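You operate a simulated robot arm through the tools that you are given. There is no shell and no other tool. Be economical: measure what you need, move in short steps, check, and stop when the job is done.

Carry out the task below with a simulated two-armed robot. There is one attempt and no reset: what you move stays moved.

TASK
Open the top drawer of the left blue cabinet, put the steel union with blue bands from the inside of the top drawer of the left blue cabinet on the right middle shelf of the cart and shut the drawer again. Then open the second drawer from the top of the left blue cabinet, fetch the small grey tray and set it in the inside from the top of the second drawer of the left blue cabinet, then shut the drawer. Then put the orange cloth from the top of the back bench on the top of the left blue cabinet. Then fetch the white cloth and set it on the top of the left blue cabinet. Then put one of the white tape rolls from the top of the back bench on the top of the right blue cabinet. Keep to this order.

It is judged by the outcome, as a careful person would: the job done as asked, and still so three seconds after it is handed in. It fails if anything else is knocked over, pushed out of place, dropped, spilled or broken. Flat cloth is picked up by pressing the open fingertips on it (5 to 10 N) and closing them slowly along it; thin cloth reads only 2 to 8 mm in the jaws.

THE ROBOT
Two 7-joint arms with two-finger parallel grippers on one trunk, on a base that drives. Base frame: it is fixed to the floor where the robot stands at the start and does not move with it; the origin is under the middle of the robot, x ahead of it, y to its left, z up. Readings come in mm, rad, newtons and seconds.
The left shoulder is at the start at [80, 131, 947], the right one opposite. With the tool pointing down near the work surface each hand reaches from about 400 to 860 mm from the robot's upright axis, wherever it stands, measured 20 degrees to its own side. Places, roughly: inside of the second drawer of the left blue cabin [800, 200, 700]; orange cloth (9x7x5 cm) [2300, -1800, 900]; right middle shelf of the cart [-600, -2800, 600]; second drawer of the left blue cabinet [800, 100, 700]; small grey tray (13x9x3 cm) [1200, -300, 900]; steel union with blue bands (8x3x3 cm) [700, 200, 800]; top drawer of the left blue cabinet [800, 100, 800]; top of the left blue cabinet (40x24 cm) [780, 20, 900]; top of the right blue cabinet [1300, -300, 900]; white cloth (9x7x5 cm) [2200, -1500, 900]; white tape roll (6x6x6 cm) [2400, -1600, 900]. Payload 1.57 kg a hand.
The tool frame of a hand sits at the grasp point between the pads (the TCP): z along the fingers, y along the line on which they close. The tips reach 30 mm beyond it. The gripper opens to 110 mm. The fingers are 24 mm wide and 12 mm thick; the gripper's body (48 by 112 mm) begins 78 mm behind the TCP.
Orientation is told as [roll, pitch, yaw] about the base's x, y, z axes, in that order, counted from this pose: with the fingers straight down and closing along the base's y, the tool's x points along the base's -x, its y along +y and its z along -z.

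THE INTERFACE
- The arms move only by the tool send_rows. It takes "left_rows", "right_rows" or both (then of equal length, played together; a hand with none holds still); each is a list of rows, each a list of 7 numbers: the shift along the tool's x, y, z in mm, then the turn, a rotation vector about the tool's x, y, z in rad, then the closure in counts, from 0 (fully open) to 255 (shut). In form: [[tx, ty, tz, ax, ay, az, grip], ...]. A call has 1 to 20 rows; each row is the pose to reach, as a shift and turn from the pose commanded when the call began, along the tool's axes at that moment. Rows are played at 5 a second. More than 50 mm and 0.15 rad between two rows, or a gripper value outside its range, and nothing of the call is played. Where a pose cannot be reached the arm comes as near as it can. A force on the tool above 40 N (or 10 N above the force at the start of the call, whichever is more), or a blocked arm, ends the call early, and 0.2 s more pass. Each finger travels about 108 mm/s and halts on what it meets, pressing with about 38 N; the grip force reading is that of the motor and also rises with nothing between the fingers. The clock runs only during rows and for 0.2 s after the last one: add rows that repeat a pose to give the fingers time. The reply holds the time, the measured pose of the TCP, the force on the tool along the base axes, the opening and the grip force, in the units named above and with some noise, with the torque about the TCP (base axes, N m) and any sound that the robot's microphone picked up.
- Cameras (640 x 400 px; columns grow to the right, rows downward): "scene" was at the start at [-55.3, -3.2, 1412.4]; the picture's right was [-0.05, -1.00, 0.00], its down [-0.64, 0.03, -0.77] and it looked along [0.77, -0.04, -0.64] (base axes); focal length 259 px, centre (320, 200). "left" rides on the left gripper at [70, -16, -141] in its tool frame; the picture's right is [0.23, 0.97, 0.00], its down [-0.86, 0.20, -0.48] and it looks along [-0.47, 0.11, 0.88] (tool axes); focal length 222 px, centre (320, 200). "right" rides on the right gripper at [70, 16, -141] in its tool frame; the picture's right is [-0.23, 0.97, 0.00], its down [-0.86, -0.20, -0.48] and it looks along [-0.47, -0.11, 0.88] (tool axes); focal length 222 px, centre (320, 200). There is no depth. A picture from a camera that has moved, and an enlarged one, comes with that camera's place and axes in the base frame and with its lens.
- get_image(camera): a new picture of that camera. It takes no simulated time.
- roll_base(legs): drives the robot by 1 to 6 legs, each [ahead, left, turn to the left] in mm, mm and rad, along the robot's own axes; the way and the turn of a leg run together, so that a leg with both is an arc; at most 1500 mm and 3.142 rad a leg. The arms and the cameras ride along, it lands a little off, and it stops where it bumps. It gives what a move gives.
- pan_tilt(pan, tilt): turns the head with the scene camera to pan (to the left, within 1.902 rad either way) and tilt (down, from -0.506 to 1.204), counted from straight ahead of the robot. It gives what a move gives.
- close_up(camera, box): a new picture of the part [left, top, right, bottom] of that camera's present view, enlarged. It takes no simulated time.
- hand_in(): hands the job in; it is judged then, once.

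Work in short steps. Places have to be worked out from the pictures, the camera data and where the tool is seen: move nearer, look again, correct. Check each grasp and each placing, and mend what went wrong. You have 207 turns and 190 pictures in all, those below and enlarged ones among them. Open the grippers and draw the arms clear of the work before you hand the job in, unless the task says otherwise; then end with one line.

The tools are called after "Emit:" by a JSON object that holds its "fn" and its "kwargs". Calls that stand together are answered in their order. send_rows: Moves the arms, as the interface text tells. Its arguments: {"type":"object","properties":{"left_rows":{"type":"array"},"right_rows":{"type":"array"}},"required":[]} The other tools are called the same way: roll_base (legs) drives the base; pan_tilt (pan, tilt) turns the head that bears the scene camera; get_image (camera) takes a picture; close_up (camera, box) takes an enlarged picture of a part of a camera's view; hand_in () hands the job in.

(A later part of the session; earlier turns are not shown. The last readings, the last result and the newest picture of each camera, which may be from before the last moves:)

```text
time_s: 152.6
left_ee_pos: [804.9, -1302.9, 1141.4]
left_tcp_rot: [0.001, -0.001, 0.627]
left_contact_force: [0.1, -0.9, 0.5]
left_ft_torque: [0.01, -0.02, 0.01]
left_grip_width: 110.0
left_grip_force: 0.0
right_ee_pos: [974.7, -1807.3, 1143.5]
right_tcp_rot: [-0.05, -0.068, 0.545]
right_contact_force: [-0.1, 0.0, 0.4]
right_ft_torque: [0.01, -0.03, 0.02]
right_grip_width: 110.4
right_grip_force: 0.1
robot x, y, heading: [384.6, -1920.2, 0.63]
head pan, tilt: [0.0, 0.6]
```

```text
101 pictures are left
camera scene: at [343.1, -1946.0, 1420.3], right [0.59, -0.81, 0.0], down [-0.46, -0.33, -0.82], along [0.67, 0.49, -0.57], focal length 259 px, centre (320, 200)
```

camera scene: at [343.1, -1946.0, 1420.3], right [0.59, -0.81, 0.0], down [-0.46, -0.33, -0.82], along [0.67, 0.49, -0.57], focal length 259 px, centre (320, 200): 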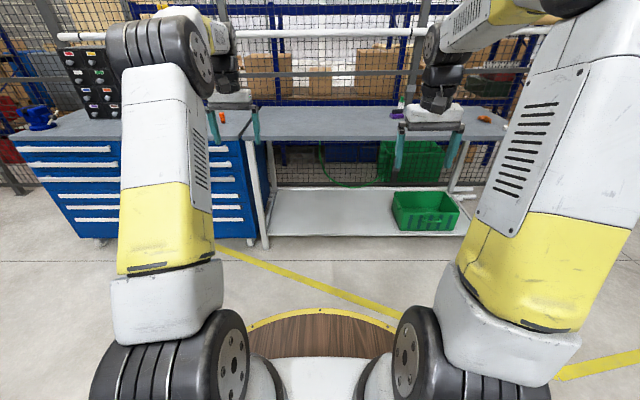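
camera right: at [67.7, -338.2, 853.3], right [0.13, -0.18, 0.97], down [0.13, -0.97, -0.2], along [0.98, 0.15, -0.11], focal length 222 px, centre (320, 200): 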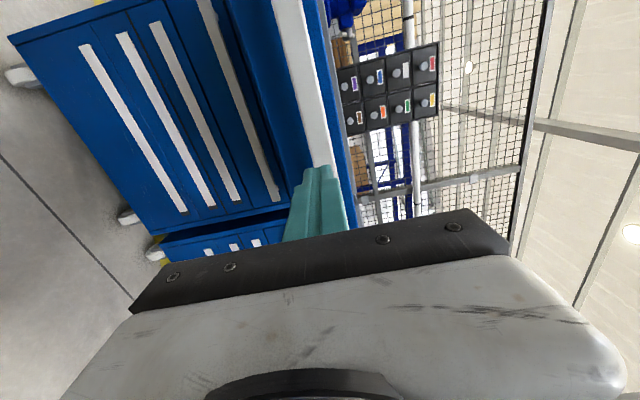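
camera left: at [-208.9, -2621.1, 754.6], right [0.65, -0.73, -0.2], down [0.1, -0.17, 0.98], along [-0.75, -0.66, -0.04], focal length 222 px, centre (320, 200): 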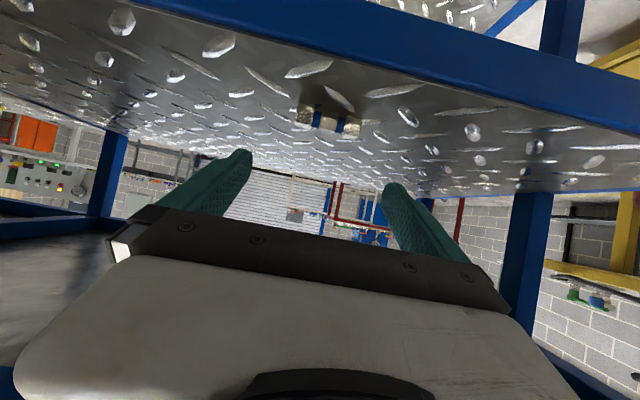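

I drive back in front of the left cabinet: slide left 1447 mm, then forward 484 mm.

Emit:
{"fn": "roll_base", "kwargs": {"legs": [[0, 1447, 0.004], [480, 0, 0.004]]}}

Emit:
{"fn": "send_rows", "kwargs": {"right_rows": [[0, 10, 10, -0.08, -0.08, 0.08, 0], [0, 20, 20, -0.16, -0.16, 0.16, 0], [0, 30, 30, -0.24, -0.24, 0.24, 20], [0, 40, 40, -0.32, -0.32, 0.32, 40], [0, 50, 50, -0.4, -0.4, 0.4, 60], [0, 60, 60, -0.48, -0.48, 0.48, 80], [0, 70, 70, -0.56, -0.56, 0.56, 100], [0, 80, 80, -0.64, -0.64, 0.64, 100], [0, 90, 95, -0.72, -0.72, 0.72, 100], [0, 100, 110, -0.8, -0.8, 0.8, 100], [0, 110, 125, -0.88, -0.88, 0.88, 100], [0, 120, 145, -0.96, -0.96, 0.96, 100], [0, 130, 165, -1.04, -1.04, 1.04, 100], [0, 140, 185, -1.12, -1.12, 1.12, 100], [0, 145, 205, -1.17, -1.17, 1.17, 100], [0, 150, 220, -1.209, -1.209, 1.209, 100]]}}

Emit:
{"fn": "get_image", "kwargs": {"camera": "scene"}}

```text
time_s: 162.3
left_ee_pos: [341.7, 155.5, 1141.0]
left_tcp_rot: [0.002, 0.001, 0.628]
left_contact_force: [-0.3, -0.4, -1.2]
left_ft_torque: [0.03, -0.01, 0.03]
left_grip_width: 110.1
left_grip_force: 0.1
right_ee_pos: [512.2, -350.1, 1143.3]
right_tcp_rot: [-0.048, -0.069, 0.548]
right_contact_force: [0.5, 0.0, -0.5]
right_ft_torque: [0.04, 0.02, -0.03]
right_grip_width: 110.1
right_grip_force: 0.1
robot x, y, heading: [-77.2, -462.4, 0.631]
head pan, tilt: [0.0, 0.6]
```

```text
time_s: 165.9
left_ee_pos: [341.8, 156.0, 1141.3]
left_tcp_rot: [0.003, 0.003, 0.632]
left_contact_force: [0.1, 0.4, -0.5]
left_ft_torque: [0.01, 0.05, 0.0]
left_grip_width: 110.1
left_grip_force: 0.0
right_ee_pos: [390.6, -198.0, 834.1]
right_tcp_rot: [1.51, -0.425, -0.697]
right_contact_force: [-1.6, 0.3, 0.0]
right_ft_torque: [0.02, 0.0, -0.01]
right_grip_width: 66.8
right_grip_force: 0.1
right hand out of reach, approached as far as the arm can: row 10, 11, 12, 13, 14, 15
robot x, y, heading: [-79.0, -461.1, 0.631]
head pan, tilt: [0.0, 0.6]
stopped in row 16 (right hand): the arm was blocked; the commanded pose is now the measured one
```

```text
100 pictures are left
camera scene: at [-116.8, -488.5, 1420.4], right [0.59, -0.81, 0.0], down [-0.46, -0.33, -0.82], along [0.66, 0.49, -0.57], focal length 259 px, centre (320, 200)
```

scene: 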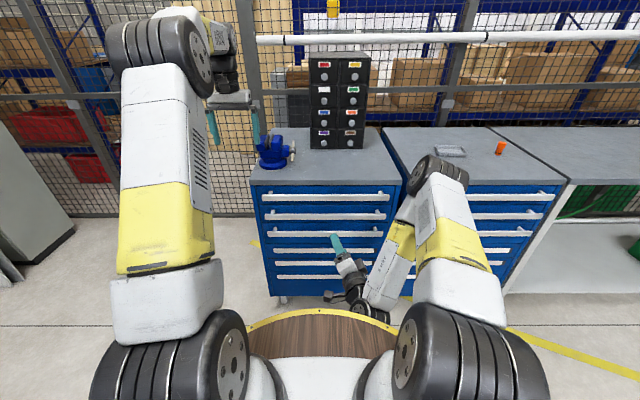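

The wrist lagged and stopped near the deck. I move it forward while completing the rotation.

Emit:
{"fn": "send_rows", "kwargs": {"right_rows": [[-13, -19, 24, -0.001, -0.03, 0.06, 100], [-26, -38, 48, -0.002, -0.06, 0.12, 100], [-38, -57, 71, -0.004, -0.1, 0.19, 100], [-51, -76, 95, -0.006, -0.14, 0.27, 100], [-64, -95, 119, -0.008, -0.18, 0.35, 100], [-76.5, -114, 142.6, -0.009, -0.222, 0.43, 100], [-76.5, -114, 142.6, -0.009, -0.222, 0.43, 100]]}}

Emit:
{"fn": "close_up", "kwargs": {"camera": "scene", "box": [240, 160, 420, 272]}}

```text
time_s: 167.5
left_ee_pos: [342.4, 154.9, 1141.3]
left_tcp_rot: [0.003, -0.001, 0.63]
left_contact_force: [-0.1, 0.1, 1.2]
left_ft_torque: [0.02, -0.01, 0.03]
left_grip_width: 109.8
left_grip_force: 0.0
right_ee_pos: [565.0, -169.6, 753.8]
right_tcp_rot: [1.565, 0.009, -0.934]
right_contact_force: [-0.6, 0.0, -0.1]
right_ft_torque: [-0.01, -0.03, -0.03]
right_grip_width: 67.0
right_grip_force: 0.1
robot x, y, heading: [-75.1, -459.4, 0.633]
head pan, tilt: [0.0, 0.6]
```

```text
3.56 times, centred on (330, 216) of scene
camera zoom: at [-119.7, -488.4, 1420.3], right [0.59, -0.81, 0.0], down [-0.46, -0.33, -0.82], along [0.67, 0.49, -0.57], focal length 920 px, centre (284, 143)
```

zoom: 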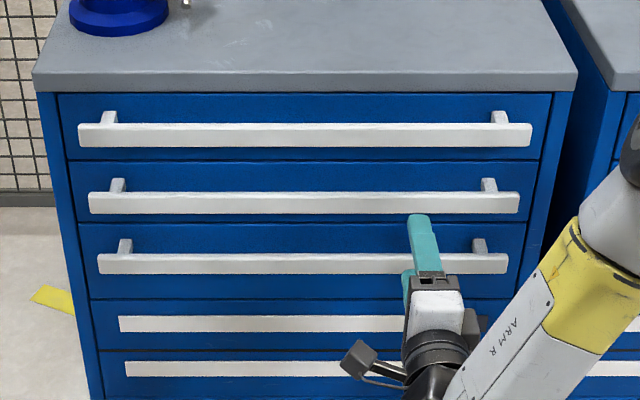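

Orientation is right. Second handle at z ≈ 742; I lower 12 mm, advance 115 mm and check.

Emit:
{"fn": "send_rows", "kwargs": {"right_rows": [[0, -12, 0, 0, 0, 0, 100], [0, -12, 30, 0, 0, 0, 100], [0, -12, 60, 0, 0, 0, 100], [0, -12, 85, 0, 0, 0, 100], [0, -12, 105, 0, 0, 0, 100], [0, -12, 115, 0, 0, 0, 100], [0, -12, 115, 0, 0, 0, 100]]}}

Emit:
{"fn": "close_up", "kwargs": {"camera": "scene", "box": [300, 170, 420, 245]}}

Emit:
{"fn": "get_image", "kwargs": {"camera": "right"}}

```text
time_s: 169.1
left_ee_pos: [341.2, 155.7, 1141.2]
left_tcp_rot: [0.002, -0.001, 0.63]
left_contact_force: [-0.4, 0.5, -0.1]
left_ft_torque: [0.01, -0.02, 0.0]
left_grip_width: 109.6
left_grip_force: 0.0
right_ee_pos: [656.0, -98.6, 741.6]
right_tcp_rot: [1.568, 0.009, -0.932]
right_contact_force: [0.2, -0.2, 0.7]
right_ft_torque: [0.0, -0.01, 0.0]
right_grip_width: 67.0
right_grip_force: 0.0
robot x, y, heading: [-78.4, -462.7, 0.63]
head pan, tilt: [0.0, 0.6]
```

```text
5.33 times, centred on (360, 208) of scene
camera zoom: at [-119.7, -488.4, 1420.3], right [0.59, -0.81, 0.0], down [-0.46, -0.33, -0.82], along [0.67, 0.49, -0.57], focal length 1380 px, centre (107, 160)
```

zoom: 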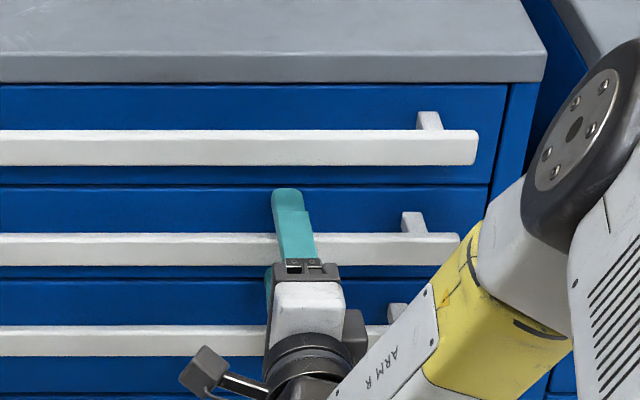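

```text
97 pictures are left
camera right: at [502.1, -129.0, 758.9], right [0.14, -0.19, 0.97], down [0.12, -0.97, -0.2], along [0.98, 0.15, -0.12], focal length 222 px, centre (320, 200)
```

right: 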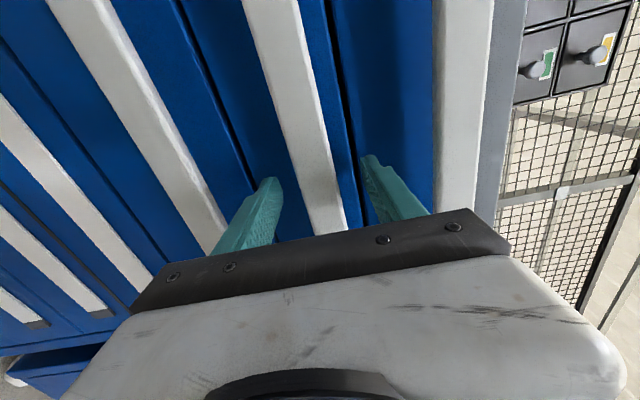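

Bar 2 is centred between the jaws. I close and pull 200 mm.

Emit:
{"fn": "send_rows", "kwargs": {"right_rows": [[0, 0, 0, 0, 0, 0, 140], [0, 0, 0, 0, 0, 0, 180], [0, 0, 0, 0, 0, 0, 220], [0, 0, 0, 0, 0, 0, 255], [0, 0, 0, 0, 0, 0, 255], [0, 0, -10, 0, 0, 0, 255], [0, 0, -25, 0, 0, 0, 255], [0, 0, -45, 0, 0, 0, 255], [0, 0, -65, 0, 0, 0, 255], [0, 0, -85, 0, 0, 0, 255], [0, 0, -105, 0, 0, 0, 255], [0, 0, -125, 0, 0, 0, 255], [0, 0, -145, 0, 0, 0, 255], [0, 0, -165, 0, 0, 0, 255], [0, 0, -185, 0, 0, 0, 255], [0, 0, -200, 0, 0, 0, 255], [0, 0, -200, 0, 0, 0, 255]]}}

Emit:
{"fn": "get_image", "kwargs": {"camera": "scene"}}

```text
time_s: 172.7
left_ee_pos: [340.8, 157.6, 1140.7]
left_tcp_rot: [0.002, 0.004, 0.629]
left_contact_force: [-0.8, 0.2, 0.6]
left_ft_torque: [0.0, -0.01, 0.01]
left_grip_width: 110.0
left_grip_force: 0.1
right_ee_pos: [494.6, -217.0, 741.6]
right_tcp_rot: [1.563, 0.007, -0.93]
right_contact_force: [-8.3, 9.5, -18.7]
right_ft_torque: [-0.5, -0.73, 0.07]
right_grip_width: 27.7
right_grip_force: 38.6
robot x, y, heading: [-77.3, -455.0, 0.627]
head pan, tilt: [0.0, 0.6]
```

```text
96 pictures are left
camera scene: at [-119.6, -487.8, 1420.4], right [0.59, -0.81, 0.0], down [-0.46, -0.33, -0.82], along [0.67, 0.49, -0.57], focal length 259 px, centre (320, 200)
```

scene: 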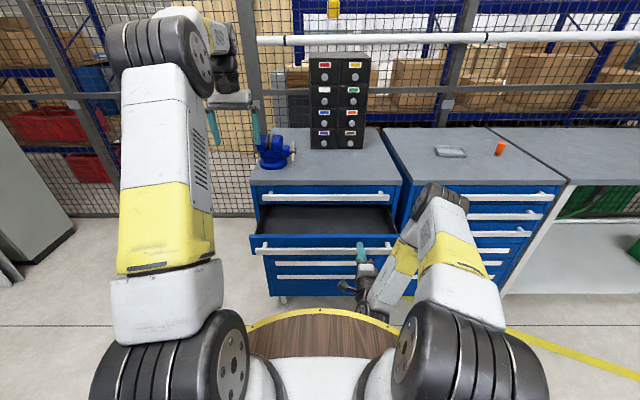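

Drawer 2 opens. I back up 150 mm to open it further, release, and reverse 120 mm so the hand clears without folding.

Emit:
{"fn": "roll_base", "kwargs": {"legs": [[-150, 0, 0]]}}

Emit:
{"fn": "send_rows", "kwargs": {"right_rows": [[0, 0, 0, 0, 0, 0, 200], [0, 0, 0, 0, 0, 0, 150], [0, 0, 0, 0, 0, 0, 100], [0, 0, 0, 0, 0, 0, 90], [0, 0, 0, 0, 0, 0, 90]]}}

Emit:
{"fn": "roll_base", "kwargs": {"legs": [[-130, 0, 0]]}}

Emit:
{"fn": "get_image", "kwargs": {"camera": "scene"}}

```text
time_s: 174.1
left_ee_pos: [217.7, 67.8, 1140.9]
left_tcp_rot: [0.003, 0.003, 0.632]
left_contact_force: [-0.2, 0.2, 0.6]
left_ft_torque: [-0.02, 0.03, -0.01]
left_grip_width: 109.7
left_grip_force: 0.1
right_ee_pos: [372.3, -306.2, 740.6]
right_tcp_rot: [1.564, 0.007, -0.929]
right_contact_force: [-5.9, 5.3, -22.5]
right_ft_torque: [-0.58, -0.76, -0.09]
right_grip_width: 27.6
right_grip_force: 38.6
robot x, y, heading: [-197.9, -546.0, 0.633]
head pan, tilt: [0.0, 0.6]
```

```text
time_s: 175.3
left_ee_pos: [216.8, 67.7, 1142.1]
left_tcp_rot: [0.0, 0.0, 0.632]
left_contact_force: [-0.5, -0.2, -0.5]
left_ft_torque: [0.0, 0.01, 0.01]
left_grip_width: 110.0
left_grip_force: 0.1
right_ee_pos: [371.4, -306.3, 741.8]
right_tcp_rot: [1.564, 0.007, -0.928]
right_contact_force: [-0.8, 0.1, -0.7]
right_ft_torque: [0.0, 0.01, -0.03]
right_grip_width: 71.3
right_grip_force: 0.1
robot x, y, heading: [-199.9, -550.1, 0.63]
head pan, tilt: [0.0, 0.6]
```

```text
time_s: 176.6
left_ee_pos: [110.9, -10.1, 1141.0]
left_tcp_rot: [0.002, 0.001, 0.633]
left_contact_force: [0.8, -0.4, 0.3]
left_ft_torque: [0.02, -0.04, -0.03]
left_grip_width: 109.9
left_grip_force: 0.1
right_ee_pos: [266.3, -383.9, 741.2]
right_tcp_rot: [1.564, 0.008, -0.93]
right_contact_force: [-0.4, -0.3, -0.4]
right_ft_torque: [-0.01, 0.01, -0.02]
right_grip_width: 71.1
right_grip_force: 0.0
robot x, y, heading: [-301.8, -624.4, 0.627]
head pan, tilt: [0.0, 0.6]
```

```text
95 pictures are left
camera scene: at [-347.0, -654.9, 1420.3], right [0.59, -0.81, 0.0], down [-0.46, -0.33, -0.82], along [0.67, 0.49, -0.57], focal length 259 px, centre (320, 200)
```

scene: 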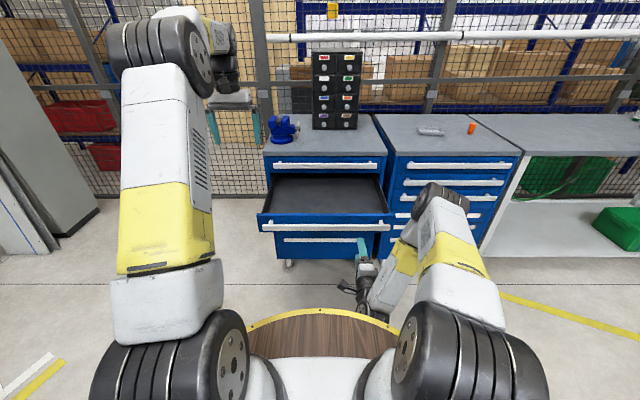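

Drawer 2 is open and empty. I raise the right hand and return it to the pointing-down rest pose.

Emit:
{"fn": "send_rows", "kwargs": {"right_rows": [[0, 45, 0, 0, 0, 0, 90], [0, 90, 0, 0, 0, 0, 90], [0, 135, 0, 0, 0, 0, 90], [0, 180, 0, 0, 0, 0, 90], [-10, 200, 0, 0.08, 0.08, -0.08, 90], [-20, 215, 0, 0.16, 0.16, -0.16, 90], [-30, 230, 0, 0.24, 0.24, -0.24, 90], [-40, 245, 0, 0.32, 0.32, -0.32, 90], [-50, 260, 0, 0.4, 0.4, -0.4, 60], [-60, 275, 0, 0.48, 0.48, -0.48, 30], [-70, 290, 0, 0.56, 0.56, -0.56, 0], [-80, 305, 0, 0.64, 0.64, -0.64, 0], [-90, 320, 0, 0.72, 0.72, -0.72, 0], [-100, 335, 0, 0.8, 0.8, -0.8, 0], [-110, 350, 0, 0.88, 0.88, -0.88, 0], [-120, 365, 0, 0.96, 0.96, -0.96, 0], [-130, 380, 0, 1.04, 1.04, -1.04, 0], [-140, 395, 0, 1.12, 1.12, -1.12, 0], [-150, 400, 0, 1.17, 1.17, -1.17, 0], [-150, 400, 0, 1.209, 1.209, -1.209, 0]]}}

```text
time_s: 180.8
left_ee_pos: [112.8, -10.6, 1141.0]
left_tcp_rot: [0.0, -0.001, 0.633]
left_contact_force: [-0.6, 0.3, -0.3]
left_ft_torque: [-0.02, 0.0, 0.06]
left_grip_width: 110.0
left_grip_force: 0.1
right_ee_pos: [360.9, -506.7, 1140.6]
right_tcp_rot: [0.006, 0.006, 0.64]
right_contact_force: [0.7, 0.1, 0.1]
right_ft_torque: [0.0, -0.02, 0.01]
right_grip_width: 110.2
right_grip_force: 0.0
robot x, y, heading: [-303.8, -629.2, 0.635]
head pan, tilt: [0.0, 0.6]
```

Now to the tray: slide right 806 mm past the open drawer, then forward to the right cabinet.

Emit:
{"fn": "roll_base", "kwargs": {"legs": [[0, -806, 0], [620, 0, 0]]}}

Emit:
{"fn": "get_image", "kwargs": {"camera": "scene"}}

Emit:
{"fn": "get_image", "kwargs": {"camera": "left"}}

```text
time_s: 188.2
left_ee_pos: [1091.2, -292.2, 1140.8]
left_tcp_rot: [0.002, -0.001, 0.631]
left_contact_force: [0.7, -0.2, 0.3]
left_ft_torque: [0.01, 0.02, 0.02]
left_grip_width: 109.9
left_grip_force: 0.1
right_ee_pos: [1338.5, -789.1, 1140.4]
right_tcp_rot: [0.007, 0.006, 0.638]
right_contact_force: [0.2, 0.5, 0.1]
right_ft_torque: [-0.03, -0.02, 0.02]
right_grip_width: 109.9
right_grip_force: 0.0
robot x, y, heading: [669.5, -910.6, 0.632]
head pan, tilt: [0.0, 0.6]
```

```text
94 pictures are left
camera scene: at [630.6, -937.3, 1420.3], right [0.59, -0.81, 0.0], down [-0.46, -0.33, -0.82], along [0.67, 0.49, -0.57], focal length 259 px, centre (320, 200)
```

scene: 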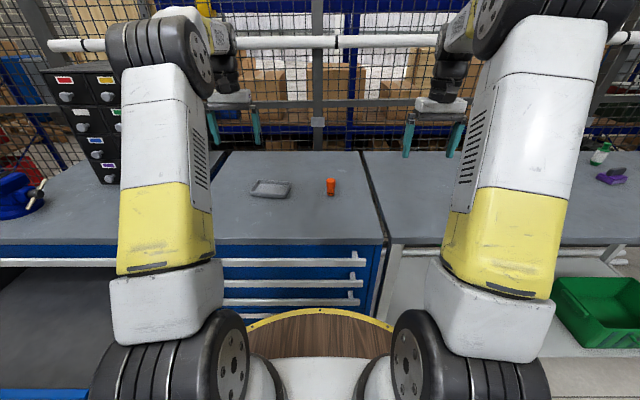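

```text
93 pictures are left
camera left: at [1044.6, -345.6, 1284.4], right [-0.76, 0.65, 0.0], down [0.57, 0.67, 0.48], along [0.31, 0.36, -0.88], focal length 222 px, centre (320, 200)
```

left: 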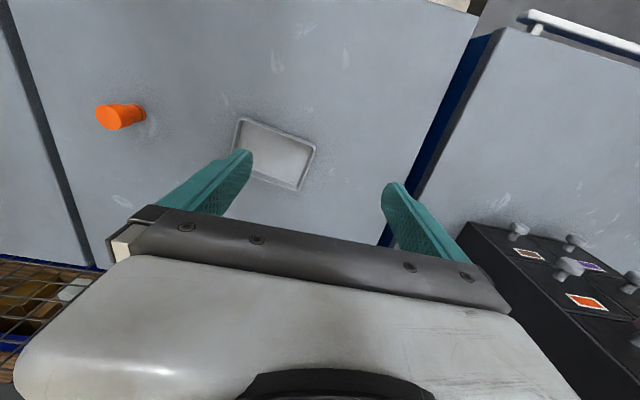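

Tray centre ≈ (1176, -312), its long axis nearly lateral. I'll pinch its left short wall; first I hover above it for a closer look.

Emit:
{"fn": "send_rows", "kwargs": {"left_rows": [[-22, -2, 30, 0, 0, 0.05, 60], [-44, -3, 60, 0, 0, 0.1, 100], [-66, -5, 90, 0, 0, 0.15, 120], [-66, -5, 110, 0, 0, 0.15, 120], [-66, -5, 110, 0, 0, 0.15, 120]]}}

Emit:
{"fn": "get_image", "kwargs": {"camera": "left"}}

Emit:
{"fn": "close_up", "kwargs": {"camera": "scene", "box": [200, 120, 360, 220]}}

```text
time_s: 189.3
left_ee_pos: [1145.4, -258.5, 1031.3]
left_tcp_rot: [0.002, 0.001, 0.48]
left_contact_force: [-0.3, -0.6, 0.1]
left_ft_torque: [0.01, -0.02, -0.01]
left_grip_width: 58.0
left_grip_force: 0.1
right_ee_pos: [1338.2, -788.5, 1139.6]
right_tcp_rot: [0.006, 0.008, 0.64]
right_contact_force: [0.8, 0.1, -0.2]
right_ft_torque: [0.01, 0.01, 0.04]
right_grip_width: 110.2
right_grip_force: 0.2
robot x, y, heading: [673.3, -909.1, 0.626]
head pan, tilt: [0.0, 0.6]
```

```text
92 pictures are left
camera left: at [1092.8, -303.8, 1174.5], right [-0.65, 0.76, 0.0], down [0.67, 0.57, 0.48], along [0.36, 0.31, -0.88], focal length 222 px, centre (320, 200)
```

left: 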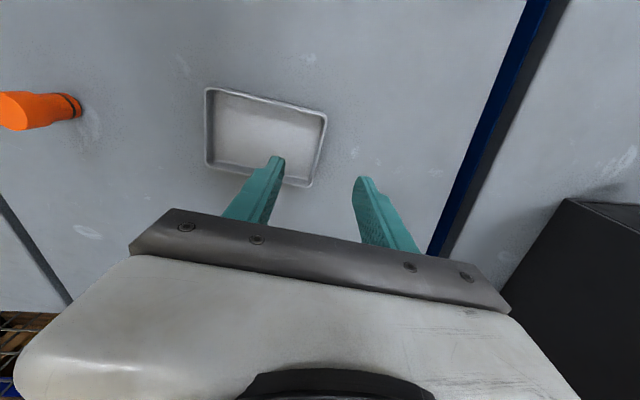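

```text
4.00 times, centred on (280, 170) of scene
camera zoom: at [630.7, -937.3, 1420.3], right [0.59, -0.81, 0.0], down [-0.46, -0.33, -0.82], along [0.67, 0.49, -0.57], focal length 1035 px, centre (480, 320)
```

zoom: 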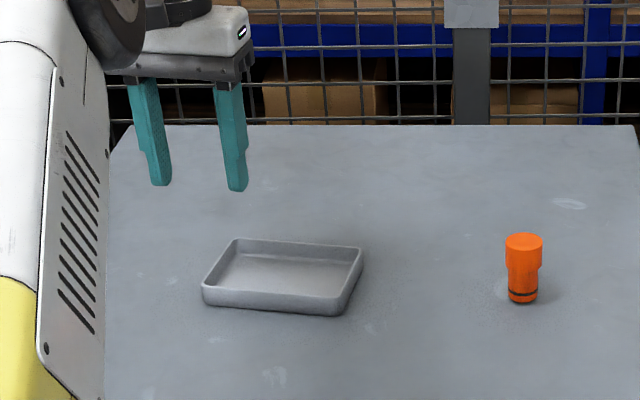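

The wall is right below the TCP. I trim 5 mm and 0.035 rad, and descend to z ≈ 945.

Emit:
{"fn": "send_rows", "kwargs": {"left_rows": [[-4.7, -2.5, 20, 0, 0, 0.035, 120], [-4.7, -2.5, 45, 0, 0, 0.035, 120], [-4.7, -2.5, 65, 0, 0, 0.035, 120], [-4.7, -2.5, 78, 0, 0, 0.035, 120], [-4.7, -2.5, 86, 0, 0, 0.035, 120], [-4.7, -2.5, 86, 0, 0, 0.035, 120]]}}

Emit:
{"fn": "get_image", "kwargs": {"camera": "left"}}

Emit:
{"fn": "close_up", "kwargs": {"camera": "scene", "box": [200, 120, 360, 220]}}

```text
time_s: 190.8
left_ee_pos: [1151.1, -257.4, 945.2]
left_tcp_rot: [0.001, 0.002, 0.446]
left_contact_force: [-0.6, -0.1, 0.1]
left_ft_torque: [0.0, 0.02, 0.01]
left_grip_width: 58.2
left_grip_force: 0.1
right_ee_pos: [1338.3, -788.0, 1140.5]
right_tcp_rot: [0.007, 0.007, 0.639]
right_contact_force: [0.1, 0.7, 0.2]
right_ft_torque: [-0.01, 0.02, 0.01]
right_grip_width: 109.9
right_grip_force: 0.1
robot x, y, heading: [673.1, -903.7, 0.637]
head pan, tilt: [0.0, 0.6]
```

```text
90 pictures are left
camera left: at [1096.0, -301.5, 1088.6], right [-0.62, 0.78, 0.0], down [0.69, 0.55, 0.48], along [0.37, 0.3, -0.88], focal length 222 px, centre (320, 200)
```

left: 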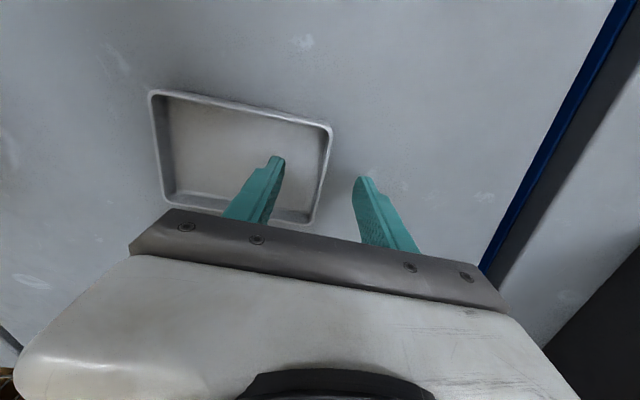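

```text
4.00 times, centred on (280, 170) of scene
camera zoom: at [630.7, -937.3, 1420.3], right [0.59, -0.81, 0.0], down [-0.46, -0.33, -0.82], along [0.67, 0.49, -0.57], focal length 1035 px, centre (480, 320)
```

zoom: 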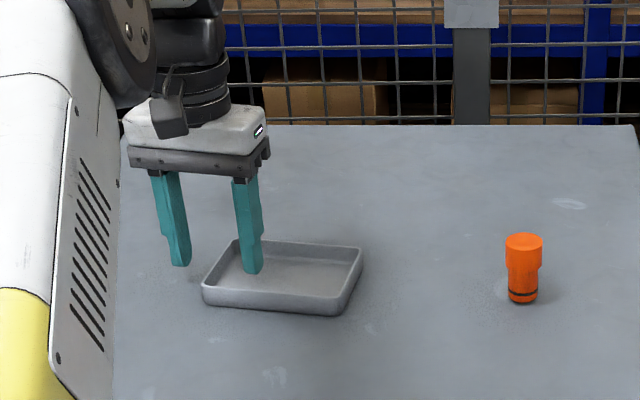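

The wall stands between the fingers. I lower slightly further (contact-guarded) and pinch.

Emit:
{"fn": "send_rows", "kwargs": {"left_rows": [[0, 0, 4, 0, 0, 0, 120], [0, 0, 7, 0, 0, 0, 120], [0, 0, 10, 0, 0, 0, 120], [0, 0, 10, 0, 0, 0, 150], [0, 0, 10, 0, 0, 0, 180], [0, 0, 10, 0, 0, 0, 210], [0, 0, 10, 0, 0, 0, 240], [0, 0, 10, 0, 0, 0, 255], [0, 0, 10, 0, 0, 0, 255]]}}

Emit:
{"fn": "get_image", "kwargs": {"camera": "left"}}

```text
time_s: 192.8
left_ee_pos: [1150.7, -256.9, 936.3]
left_tcp_rot: [0.003, 0.002, 0.446]
left_contact_force: [-0.5, 0.0, 0.5]
left_ft_torque: [-0.03, -0.05, -0.04]
left_grip_width: 2.2
left_grip_force: 23.8
right_ee_pos: [1338.5, -787.8, 1140.0]
right_tcp_rot: [0.007, 0.004, 0.639]
right_contact_force: [-0.8, -0.9, -0.2]
right_ft_torque: [-0.01, 0.02, -0.02]
right_grip_width: 110.1
right_grip_force: 0.1
robot x, y, heading: [675.9, -911.2, 0.633]
head pan, tilt: [0.0, 0.6]
```

```text
88 pictures are left
camera left: at [1096.5, -300.9, 1078.5], right [-0.62, 0.78, 0.0], down [0.69, 0.55, 0.48], along [0.37, 0.3, -0.88], focal length 222 px, centre (320, 200)
```

left: 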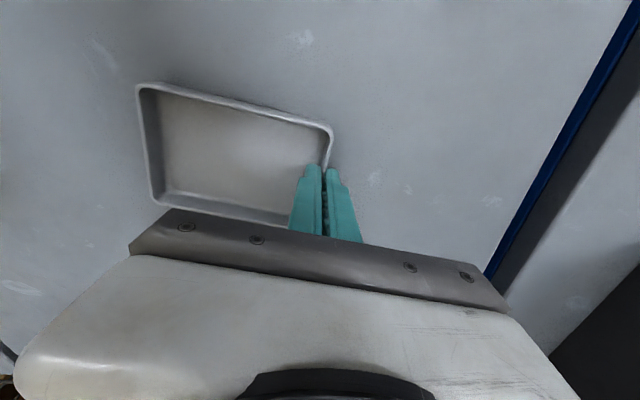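

Width 2.2 mm — thin wall, hopefully caught. A 20 mm test lift will show.

Emit:
{"fn": "send_rows", "kwargs": {"left_rows": [[0, 0, -8, 0, 0, 0, 255], [0, 0, -20, 0, 0, 0, 255], [0, 0, -30, 0, 0, 0, 255], [0, 0, -30, 0, 0, 0, 255]]}}

Emit:
{"fn": "close_up", "kwargs": {"camera": "scene", "box": [200, 120, 360, 220]}}

```text
time_s: 193.8
left_ee_pos: [1153.3, -257.7, 965.6]
left_tcp_rot: [0.001, 0.0, 0.443]
left_contact_force: [-0.2, 0.2, -0.2]
left_ft_torque: [0.08, 0.02, 0.01]
left_grip_width: 2.2
left_grip_force: 24.0
right_ee_pos: [1338.8, -787.6, 1140.3]
right_tcp_rot: [0.009, 0.005, 0.638]
right_contact_force: [-0.1, -0.1, -0.6]
right_ft_torque: [0.03, 0.01, 0.03]
right_grip_width: 110.3
right_grip_force: 0.0
robot x, y, heading: [672.3, -908.2, 0.629]
head pan, tilt: [0.0, 0.6]
```

```text
4.00 times, centred on (280, 170) of scene
camera zoom: at [630.7, -937.3, 1420.3], right [0.59, -0.81, 0.0], down [-0.46, -0.33, -0.82], along [0.67, 0.49, -0.57], focal length 1035 px, centre (480, 320)
```

zoom: 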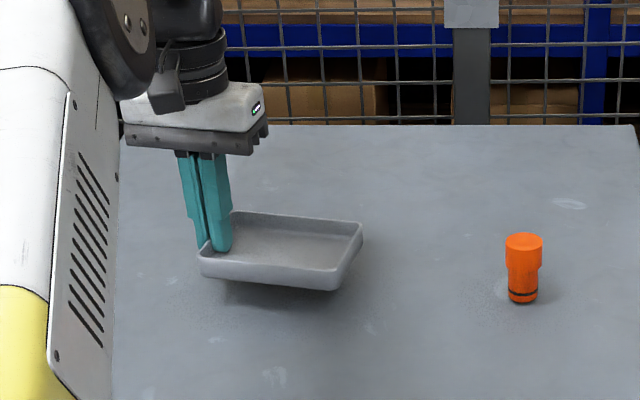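

Lifted level. I raise it, draw it back, and drive to the open drawer: back 370 mm, left 710 mm.

Emit:
{"fn": "send_rows", "kwargs": {"left_rows": [[0, 0, -35, 0, 0, 0, 255], [0, 0, -70, 0, 0, 0, 255], [15, 0, -100, 0, 0, 0, 255], [40, 0, -110, 0, 0, 0, 255], [65, 0, -110, 0, 0, 0, 255], [65, 0, -110, 0, 0, 0, 255]]}}

Emit:
{"fn": "roll_base", "kwargs": {"legs": [[-370, 0, 0], [0, 710, 0]]}}

Emit:
{"fn": "get_image", "kwargs": {"camera": "scene"}}

Emit:
{"fn": "get_image", "kwargs": {"camera": "left"}}

```text
time_s: 195.2
left_ee_pos: [1093.5, -285.4, 1076.0]
left_tcp_rot: [0.002, 0.0, 0.446]
left_contact_force: [0.3, 0.4, -0.8]
left_ft_torque: [0.06, 0.02, 0.0]
left_grip_width: 2.2
left_grip_force: 23.7
right_ee_pos: [1337.9, -788.1, 1140.4]
right_tcp_rot: [0.008, 0.006, 0.639]
right_contact_force: [0.5, -0.3, -0.5]
right_ft_torque: [0.0, 0.0, -0.01]
right_grip_width: 110.2
right_grip_force: 0.0
robot x, y, heading: [671.3, -909.8, 0.63]
head pan, tilt: [0.0, 0.6]
```

```text
time_s: 200.9
left_ee_pos: [377.5, 64.3, 1077.2]
left_tcp_rot: [0.002, 0.002, 0.453]
left_contact_force: [0.3, 0.2, -0.5]
left_ft_torque: [0.02, 0.04, -0.05]
left_grip_width: 1.9
left_grip_force: 23.5
right_ee_pos: [626.3, -437.7, 1141.6]
right_tcp_rot: [0.008, 0.005, 0.645]
right_contact_force: [0.1, 0.4, 0.1]
right_ft_torque: [0.01, -0.01, -0.01]
right_grip_width: 110.2
right_grip_force: 0.1
robot x, y, heading: [-42.2, -564.5, 0.641]
head pan, tilt: [0.0, 0.6]
```

```text
86 pictures are left
camera scene: at [-80.6, -590.3, 1420.3], right [0.59, -0.8, 0.0], down [-0.45, -0.34, -0.82], along [0.66, 0.49, -0.57], focal length 259 px, centre (320, 200)
```

scene: 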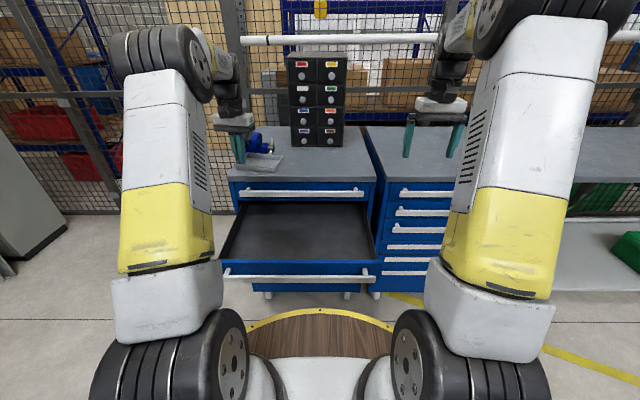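

```text
85 pictures are left
camera left: at [323.5, 19.8, 1219.0], right [-0.63, 0.78, 0.0], down [0.68, 0.55, 0.48], along [0.37, 0.3, -0.88], focal length 222 px, centre (320, 200)
```

left: 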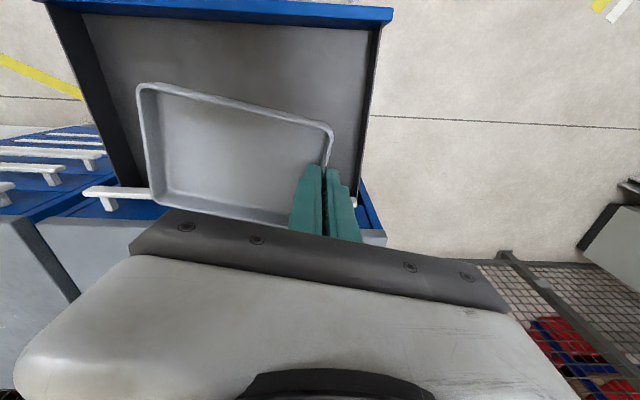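

The tray is over the drawer (centre ≈ n 329, w 235 inside it). I lower to z ≈ 745 first.

Emit:
{"fn": "send_rows", "kwargs": {"left_rows": [[0, 0, 40, 0, 0, 0, 255], [0, 0, 80, 0, 0, 0, 255], [0, 0, 120, 0, 0, 0, 255], [0, 0, 160, 0, 0, 0, 255], [0, 0, 200, 0, 0, 0, 255], [0, 0, 240, 0, 0, 0, 255], [0, 0, 275, 0, 0, 0, 255], [0, 0, 305, 0, 0, 0, 255], [0, 0, 325, 0, 0, 0, 255], [0, 0, 332, 0, 0, 0, 255]]}}

Emit:
{"fn": "get_image", "kwargs": {"camera": "left"}}

Emit:
{"fn": "close_up", "kwargs": {"camera": "scene", "box": [210, 160, 390, 272]}}

```text
time_s: 203.1
left_ee_pos: [377.4, 62.8, 744.0]
left_tcp_rot: [0.001, 0.002, 0.452]
left_contact_force: [-0.2, 0.0, -1.0]
left_ft_torque: [0.04, 0.0, 0.02]
left_grip_width: 2.2
left_grip_force: 23.8
right_ee_pos: [625.4, -437.4, 1140.0]
right_tcp_rot: [0.007, 0.005, 0.647]
right_contact_force: [-0.1, 0.1, 0.0]
right_ft_torque: [0.0, -0.01, -0.03]
right_grip_width: 109.8
right_grip_force: 0.1
robot x, y, heading: [-41.2, -558.6, 0.637]
head pan, tilt: [0.0, 0.6]
```

```text
84 pictures are left
camera left: at [323.1, 19.8, 886.6], right [-0.63, 0.78, 0.0], down [0.68, 0.55, 0.48], along [0.37, 0.3, -0.88], focal length 222 px, centre (320, 200)
```

left: 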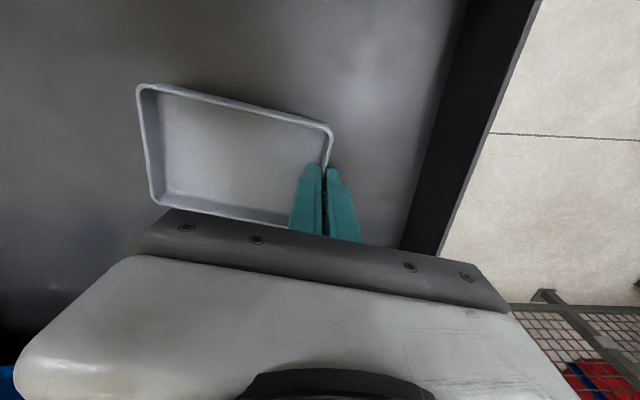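

```text
3.56 times, centred on (300, 216) of scene
camera zoom: at [-80.6, -590.4, 1420.3], right [0.59, -0.8, 0.0], down [-0.45, -0.34, -0.82], along [0.66, 0.49, -0.57], focal length 920 px, centre (391, 143)
```

zoom: 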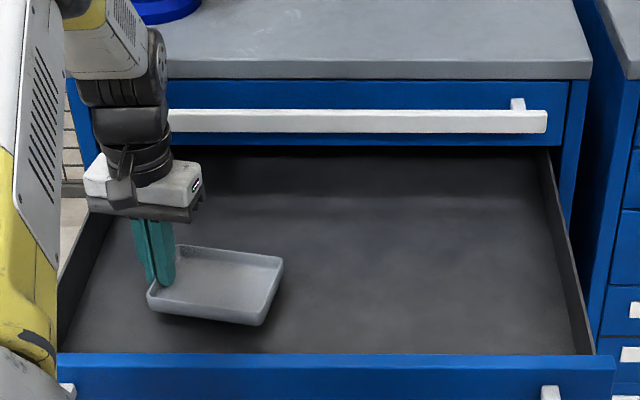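

Inside the drawer with clearance. I lower in 3 mm steps to contact, then release.

Emit:
{"fn": "send_rows", "kwargs": {"left_rows": [[0, 0, 4, 0, 0, 0, 255], [0, 0, 8, 0, 0, 0, 255], [0, 0, 11, 0, 0, 0, 255], [0, 0, 14, 0, 0, 0, 255], [0, 0, 17, 0, 0, 0, 255], [0, 0, 20, 0, 0, 0, 255], [0, 0, 22, 0, 0, 0, 255], [0, 0, 24, 0, 0, 0, 255], [0, 0, 26, 0, 0, 0, 255], [0, 0, 28, 0, 0, 0, 255], [0, 0, 30, 0, 0, 0, 255]]}}

Emit:
{"fn": "close_up", "kwargs": {"camera": "scene", "box": [210, 160, 390, 272]}}

```text
time_s: 205.1
left_ee_pos: [380.9, 64.8, 723.8]
left_tcp_rot: [0.005, -0.009, 0.449]
left_contact_force: [1.7, 0.9, 7.3]
left_ft_torque: [-0.22, 0.21, 0.02]
left_grip_width: 2.3
left_grip_force: 23.5
right_ee_pos: [625.4, -437.9, 1140.1]
right_tcp_rot: [0.008, 0.007, 0.645]
right_contact_force: [0.4, -0.8, -0.7]
right_ft_torque: [0.03, 0.01, -0.04]
right_grip_width: 109.8
right_grip_force: 0.0
robot x, y, heading: [-40.5, -562.6, 0.636]
head pan, tilt: [0.0, 0.6]
stopped in row 9 (left hand): the force on the tool passed its limit at 43 N (the readings are from after the stop); the commanded pose is now the measured one
```

```text
3.56 times, centred on (300, 216) of scene
camera zoom: at [-80.7, -590.6, 1420.3], right [0.59, -0.8, 0.0], down [-0.45, -0.34, -0.83], along [0.66, 0.49, -0.56], focal length 920 px, centre (391, 143)
```

zoom: 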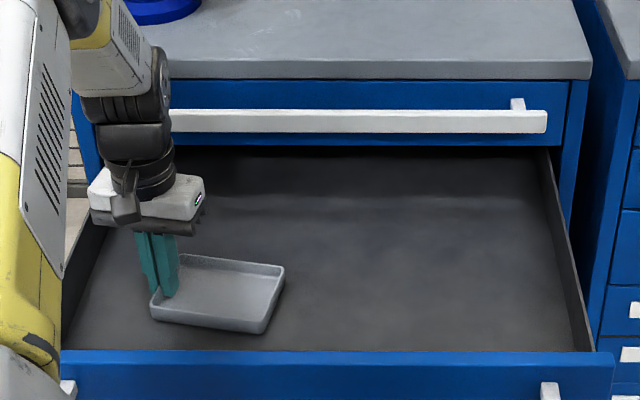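

The tray sits on the drawer floor. I release, lift straight out, and back off.

Emit:
{"fn": "send_rows", "kwargs": {"left_rows": [[0, 0, -2, 0, 0, 0, 230], [0, 0, -2, 0, 0, 0, 200], [0, 0, -2, 0, 0, 0, 180], [0, 0, -2, 0, 0, 0, 180], [0, 0, -25, 0, 0, 0, 180], [0, 0, -65, 0, 0, 0, 180], [0, 0, -105, 0, 0, 0, 180], [0, 0, -145, 0, 0, 0, 180], [0, 0, -185, 0, 0, 0, 180], [0, 0, -225, 0, 0, 0, 255], [0, 0, -265, 0, 0, 0, 255]]}}

Emit:
{"fn": "roll_base", "kwargs": {"legs": [[-300, 0, 0]]}}

Emit:
{"fn": "get_image", "kwargs": {"camera": "scene"}}

```text
time_s: 207.5
left_ee_pos: [380.0, 63.8, 988.0]
left_tcp_rot: [0.001, -0.003, 0.451]
left_contact_force: [0.7, -0.7, 0.2]
left_ft_torque: [-0.01, -0.01, -0.02]
left_grip_width: 0.0
left_grip_force: 21.2
right_ee_pos: [626.5, -436.6, 1141.5]
right_tcp_rot: [0.007, 0.006, 0.644]
right_contact_force: [-0.2, -0.9, -0.1]
right_ft_torque: [-0.01, 0.01, -0.03]
right_grip_width: 110.2
right_grip_force: 0.0
robot x, y, heading: [-40.3, -558.4, 0.635]
head pan, tilt: [0.0, 0.6]
```

```text
time_s: 209.6
left_ee_pos: [135.4, -115.1, 988.5]
left_tcp_rot: [0.004, -0.005, 0.453]
left_contact_force: [0.4, -0.9, -0.1]
left_ft_torque: [0.01, -0.01, -0.02]
left_grip_width: 0.1
left_grip_force: 21.3
right_ee_pos: [384.6, -616.9, 1140.6]
right_tcp_rot: [0.006, 0.008, 0.646]
right_contact_force: [0.1, -0.2, 0.6]
right_ft_torque: [-0.01, -0.01, 0.03]
right_grip_width: 109.9
right_grip_force: 0.0
robot x, y, heading: [-282.3, -740.7, 0.636]
head pan, tilt: [0.0, 0.6]
```

```text
81 pictures are left
camera scene: at [-323.3, -770.1, 1420.3], right [0.6, -0.8, 0.0], down [-0.45, -0.34, -0.82], along [0.66, 0.49, -0.57], focal length 259 px, centre (320, 200)
```

scene: 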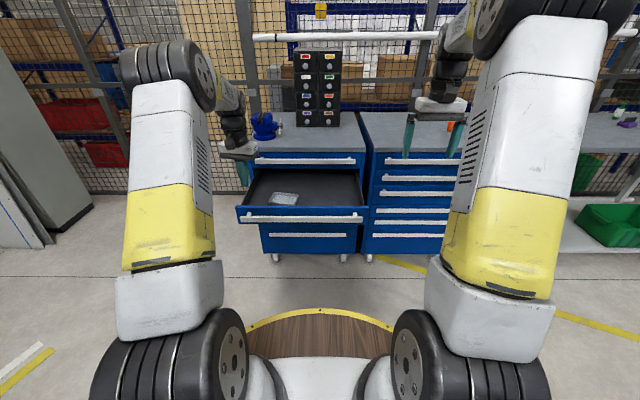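

Tray sits in the drawer. I pitch the closed left hand forward and lower it in front of the second handle's middle.

Emit:
{"fn": "send_rows", "kwargs": {"left_rows": [[3, -12, 23.6, -0.0116, -0.1266, -0.0158, 255], [6, -23, 47, -0.0232, -0.2532, -0.0316, 255], [9, -35, 71, -0.0348, -0.3798, -0.0474, 255], [12, -47, 94, -0.0464, -0.5064, -0.0632, 255], [15, -58, 118, -0.058, -0.633, -0.079, 255], [17, -70, 142, -0.0696, -0.7596, -0.0948, 255], [20, -82, 165, -0.0812, -0.8862, -0.1106, 255], [23, -94, 189, -0.0928, -1.0128, -0.1264, 255], [26, -105, 212, -0.1044, -1.1394, -0.1422, 255], [29, -117, 236, -0.116, -1.266, -0.158, 255], [29, -117, 236, -0.116, -1.266, -0.158, 255]]}}

Emit:
{"fn": "get_image", "kwargs": {"camera": "scene"}}

```text
time_s: 211.9
left_ee_pos: [159.9, -232.0, 752.6]
left_tcp_rot: [0.007, -1.277, 0.63]
left_contact_force: [-0.2, -0.3, 0.1]
left_ft_torque: [0.0, 0.0, 0.01]
left_grip_width: 0.0
left_grip_force: 21.5
right_ee_pos: [384.1, -616.2, 1140.4]
right_tcp_rot: [0.006, 0.005, 0.645]
right_contact_force: [-0.6, -0.1, -0.3]
right_ft_torque: [0.0, 0.0, 0.0]
right_grip_width: 110.3
right_grip_force: 0.0
robot x, y, heading: [-281.3, -741.9, 0.637]
head pan, tilt: [0.0, 0.6]
```

```text
80 pictures are left
camera scene: at [-323.4, -770.2, 1420.3], right [0.6, -0.8, 0.0], down [-0.45, -0.34, -0.82], along [0.66, 0.49, -0.57], focal length 259 px, centre (320, 200)
```

scene: 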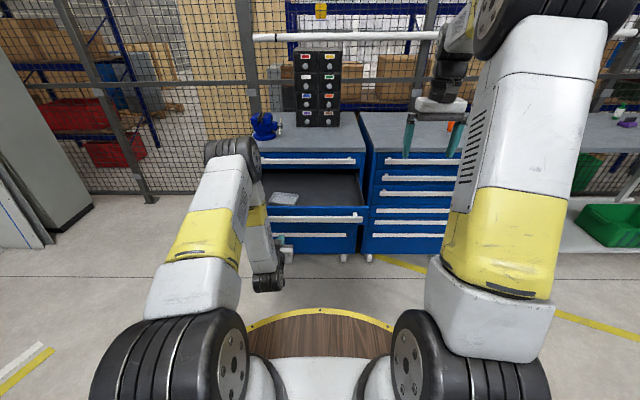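

The fist is ~100 mm in front of handle 2. I drive up 75 mm, then push with the arm.

Emit:
{"fn": "roll_base", "kwargs": {"legs": [[75, 0, 0]]}}

Emit:
{"fn": "send_rows", "kwargs": {"left_rows": [[-2.9, 0, 9.6, 0, 0, 0, 255], [-5.8, 0, 19.1, 0, 0, 0, 255], [-8.1, 0, 26.8, 0, 0, 0, 255], [-11, 0, 36.4, 0, 0, 0, 255], [-14.5, 0, 47.9, 0, 0, 0, 255], [-18.3, 0, 60.3, 0, 0, 0, 255], [-22, 0, 72.7, 0, 0, 0, 255], [-25.8, 0, 85.2, 0, 0, 0, 255], [-29.6, 0, 97.6, 0, 0, 0, 255], [-33.4, 0, 110, 0, 0, 0, 255], [-37.1, 0, 122.5, 0, 0, 0, 255], [-40.9, 0, 135, 0, 0, 0, 255], [-44.7, 0, 147.4, 0, 0, 0, 255], [-48.4, 0, 159.8, 0, 0, 0, 255], [-52.2, 0, 172.3, 0, 0, 0, 255], [-56, 0, 184.7, 0, 0, 0, 255]]}}

Emit:
{"fn": "get_image", "kwargs": {"camera": "scene"}}

```text
time_s: 213.0
left_ee_pos: [221.3, -187.7, 751.5]
left_tcp_rot: [0.005, -1.276, 0.63]
left_contact_force: [0.4, 0.7, 0.4]
left_ft_torque: [-0.04, 0.02, -0.02]
left_grip_width: 0.1
left_grip_force: 21.1
right_ee_pos: [443.8, -572.8, 1140.2]
right_tcp_rot: [0.006, 0.005, 0.646]
right_contact_force: [0.4, -0.6, -0.1]
right_ft_torque: [-0.02, 0.0, 0.02]
right_grip_width: 109.9
right_grip_force: 0.1
robot x, y, heading: [-221.1, -697.8, 0.636]
head pan, tilt: [0.0, 0.6]
```

```text
time_s: 216.4
left_ee_pos: [377.0, -72.9, 751.5]
left_tcp_rot: [0.006, -1.277, 0.626]
left_contact_force: [0.1, 0.1, 0.3]
left_ft_torque: [-0.03, 0.01, -0.02]
left_grip_width: 0.0
left_grip_force: 20.8
right_ee_pos: [444.2, -573.0, 1140.4]
right_tcp_rot: [0.008, 0.007, 0.644]
right_contact_force: [-0.2, -0.4, 0.9]
right_ft_torque: [0.03, 0.0, 0.0]
right_grip_width: 109.9
right_grip_force: 0.1
robot x, y, heading: [-221.6, -696.7, 0.641]
head pan, tilt: [0.0, 0.6]
```

```text
79 pictures are left
camera scene: at [-263.2, -725.6, 1420.3], right [0.6, -0.8, 0.0], down [-0.45, -0.34, -0.82], along [0.66, 0.49, -0.57], focal length 259 px, centre (320, 200)
```

scene: 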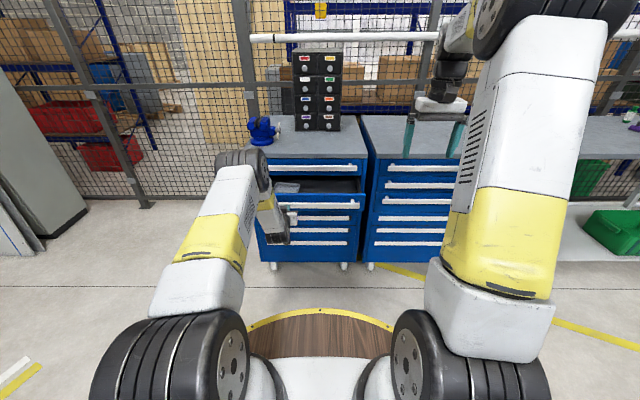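

About 180 mm to go. I retract the fist 170 mm, drive 165 mm and push to the stop.

Emit:
{"fn": "send_rows", "kwargs": {"left_rows": [[12, 0, -40, 0, 0, 0, 255], [24, 0, -80, 0, 0, 0, 255], [36, 0, -120, 0, 0, 0, 255], [51.5, 0, -170, 0, 0, 0, 255]]}}

Emit:
{"fn": "roll_base", "kwargs": {"legs": [[165, 0, 0]]}}

Emit:
{"fn": "send_rows", "kwargs": {"left_rows": [[-2.9, 0, 9.6, 0, 0, 0, 255], [-5.8, 0, 19.1, 0, 0, 0, 255], [-9, 0, 29.7, 0, 0, 0, 255], [-12.5, 0, 41.2, 0, 0, 0, 255], [-16, 0, 52.6, 0, 0, 0, 255], [-19.4, 0, 64.1, 0, 0, 0, 255], [-22.9, 0, 75.6, 0, 0, 0, 255], [-26.4, 0, 87.1, 0, 0, 0, 255], [-29.9, 0, 98.6, 0, 0, 0, 255], [-33.4, 0, 110, 0, 0, 0, 255], [-36.8, 0, 121.5, 0, 0, 0, 255], [-40.3, 0, 133, 0, 0, 0, 255], [-43.8, 0, 144.5, 0, 0, 0, 255], [-47.3, 0, 156, 0, 0, 0, 255], [-50, 0, 165, 0, 0, 0, 255], [-52.5, 0, 173, 0, 0, 0, 255], [-55, 0, 181, 0, 0, 0, 255], [-57, 0, 188, 0, 0, 0, 255], [-59, 0, 194, 0, 0, 0, 255]]}}

Emit:
{"fn": "close_up", "kwargs": {"camera": "scene", "box": [200, 140, 420, 277]}}

```text
refused: row 4 steps farther than a row can; nothing moved
```

```text
time_s: 217.8
left_ee_pos: [510.2, 26.3, 752.2]
left_tcp_rot: [0.006, -1.276, 0.626]
left_contact_force: [0.1, 1.1, -0.2]
left_ft_torque: [-0.03, -0.02, 0.01]
left_grip_width: 0.0
left_grip_force: 21.5
right_ee_pos: [576.9, -473.6, 1139.5]
right_tcp_rot: [0.007, 0.005, 0.646]
right_contact_force: [0.2, 0.1, 0.3]
right_ft_torque: [-0.01, 0.04, -0.02]
right_grip_width: 110.2
right_grip_force: 0.0
robot x, y, heading: [-89.1, -596.4, 0.636]
head pan, tilt: [0.0, 0.6]
```

```text
time_s: 218.4
left_ee_pos: [520.7, 34.0, 748.6]
left_tcp_rot: [0.006, -1.27, 0.628]
left_contact_force: [-10.4, -8.7, 5.6]
left_ft_torque: [0.11, -0.12, -0.02]
left_grip_width: 0.0
left_grip_force: 20.8
right_ee_pos: [575.9, -474.1, 1139.8]
right_tcp_rot: [0.006, 0.005, 0.644]
right_contact_force: [-0.4, 1.2, 0.5]
right_ft_torque: [-0.01, -0.04, 0.0]
right_grip_width: 110.3
right_grip_force: 0.1
robot x, y, heading: [-88.5, -595.8, 0.635]
head pan, tilt: [0.0, 0.6]
stopped in row 3 (left hand): the force on the tool passed its limit at 52 N (the readings are from after the stop); the commanded pose is now the measured one
```

```text
2.91 times, centred on (310, 208) of scene
camera zoom: at [-130.7, -627.6, 1420.3], right [0.6, -0.8, 0.0], down [-0.45, -0.34, -0.83], along [0.66, 0.49, -0.56], focal length 753 px, centre (349, 175)
```

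zoom: 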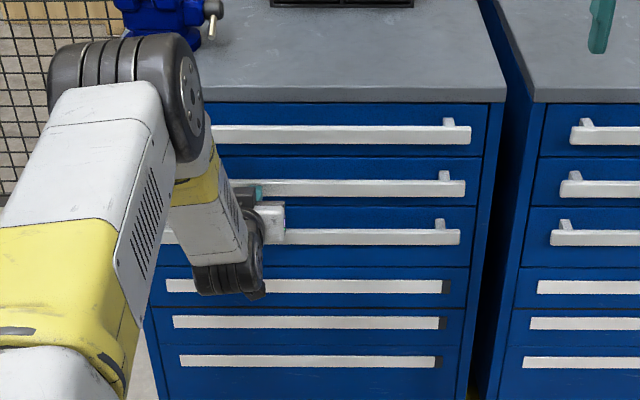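

Drawer 2 is shut (same stop position as drawer 1). I back off, restore the left hand to neutral, and drive along to the back bench.

Emit:
{"fn": "roll_base", "kwargs": {"legs": [[-400, 0, 0]]}}

Emit:
{"fn": "send_rows", "kwargs": {"left_rows": [[-35, 0, -10, 0, 0.12, 0, 255], [-70, 0, -20, 0, 0.24, 0, 255], [-105, 0, -30, 0, 0.36, 0, 255], [-140, 0, -40, 0, 0.48, 0, 255], [-175, 0, -55, 0, 0.6, 0, 255], [-210, 0, -70, 0, 0.72, 0, 200], [-245, 0, -85, 0, 0.84, 0, 150], [-280, 0, -100, 0, 0.96, 0, 100], [-315, 0, -115, 0, 1.08, 0, 50], [-345, 0, -130, 0, 1.2, 0, 0], [-365, 0, -145, 0, 1.27, 0, 0]]}}

Emit:
{"fn": "roll_base", "kwargs": {"legs": [[0, -1200, 0], [0, -1000, 0]]}}

Emit:
{"fn": "get_image", "kwargs": {"camera": "scene"}}

```text
time_s: 220.9
left_ee_pos: [200.5, -203.6, 750.0]
left_tcp_rot: [0.007, -1.272, 0.63]
left_contact_force: [0.0, -0.1, 0.2]
left_ft_torque: [-0.01, 0.0, 0.02]
left_grip_width: 0.1
left_grip_force: 21.5
right_ee_pos: [254.2, -711.2, 1140.2]
right_tcp_rot: [0.006, 0.008, 0.648]
right_contact_force: [0.7, 0.0, 0.0]
right_ft_torque: [-0.03, -0.01, 0.01]
right_grip_width: 110.1
right_grip_force: 0.1
robot x, y, heading: [-411.3, -836.0, 0.638]
head pan, tilt: [0.0, 0.6]
```

```text
time_s: 223.3
left_ee_pos: [127.1, -262.6, 1119.6]
left_tcp_rot: [0.002, 0.0, 0.637]
left_contact_force: [-0.1, -0.2, -0.4]
left_ft_torque: [0.0, 0.03, -0.01]
left_grip_width: 110.0
left_grip_force: 0.0
left hand out of reach, approached as far as the arm can: row 9, 10, 11
right_ee_pos: [255.1, -712.2, 1139.6]
right_tcp_rot: [0.006, 0.007, 0.648]
right_contact_force: [0.1, -0.9, -1.0]
right_ft_torque: [-0.01, 0.01, 0.0]
right_grip_width: 109.9
right_grip_force: 0.0
robot x, y, heading: [-408.8, -837.6, 0.635]
head pan, tilt: [0.0, 0.6]
```

```text
time_s: 234.2
left_ee_pos: [1456.0, -2016.0, 1120.0]
left_tcp_rot: [0.001, -0.001, 0.648]
left_contact_force: [-0.5, -0.3, -1.3]
left_ft_torque: [0.03, 0.02, -0.04]
left_grip_width: 110.2
left_grip_force: 0.0
right_ee_pos: [1588.0, -2465.0, 1141.2]
right_tcp_rot: [0.006, 0.007, 0.66]
right_contact_force: [0.2, 0.8, -0.4]
right_ft_torque: [0.03, 0.01, -0.02]
right_grip_width: 110.2
right_grip_force: 0.0
robot x, y, heading: [922.7, -2602.2, 0.652]
head pan, tilt: [0.0, 0.6]
```

```text
77 pictures are left
camera scene: at [884.3, -2629.0, 1420.3], right [0.61, -0.79, 0.0], down [-0.45, -0.34, -0.82], along [0.66, 0.5, -0.57], focal length 259 px, centre (320, 200)
```

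scene: 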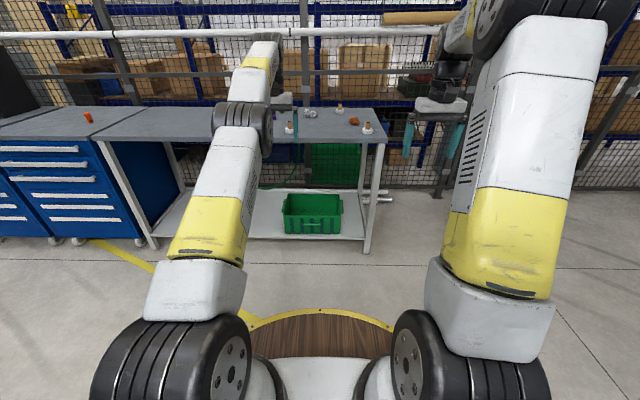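

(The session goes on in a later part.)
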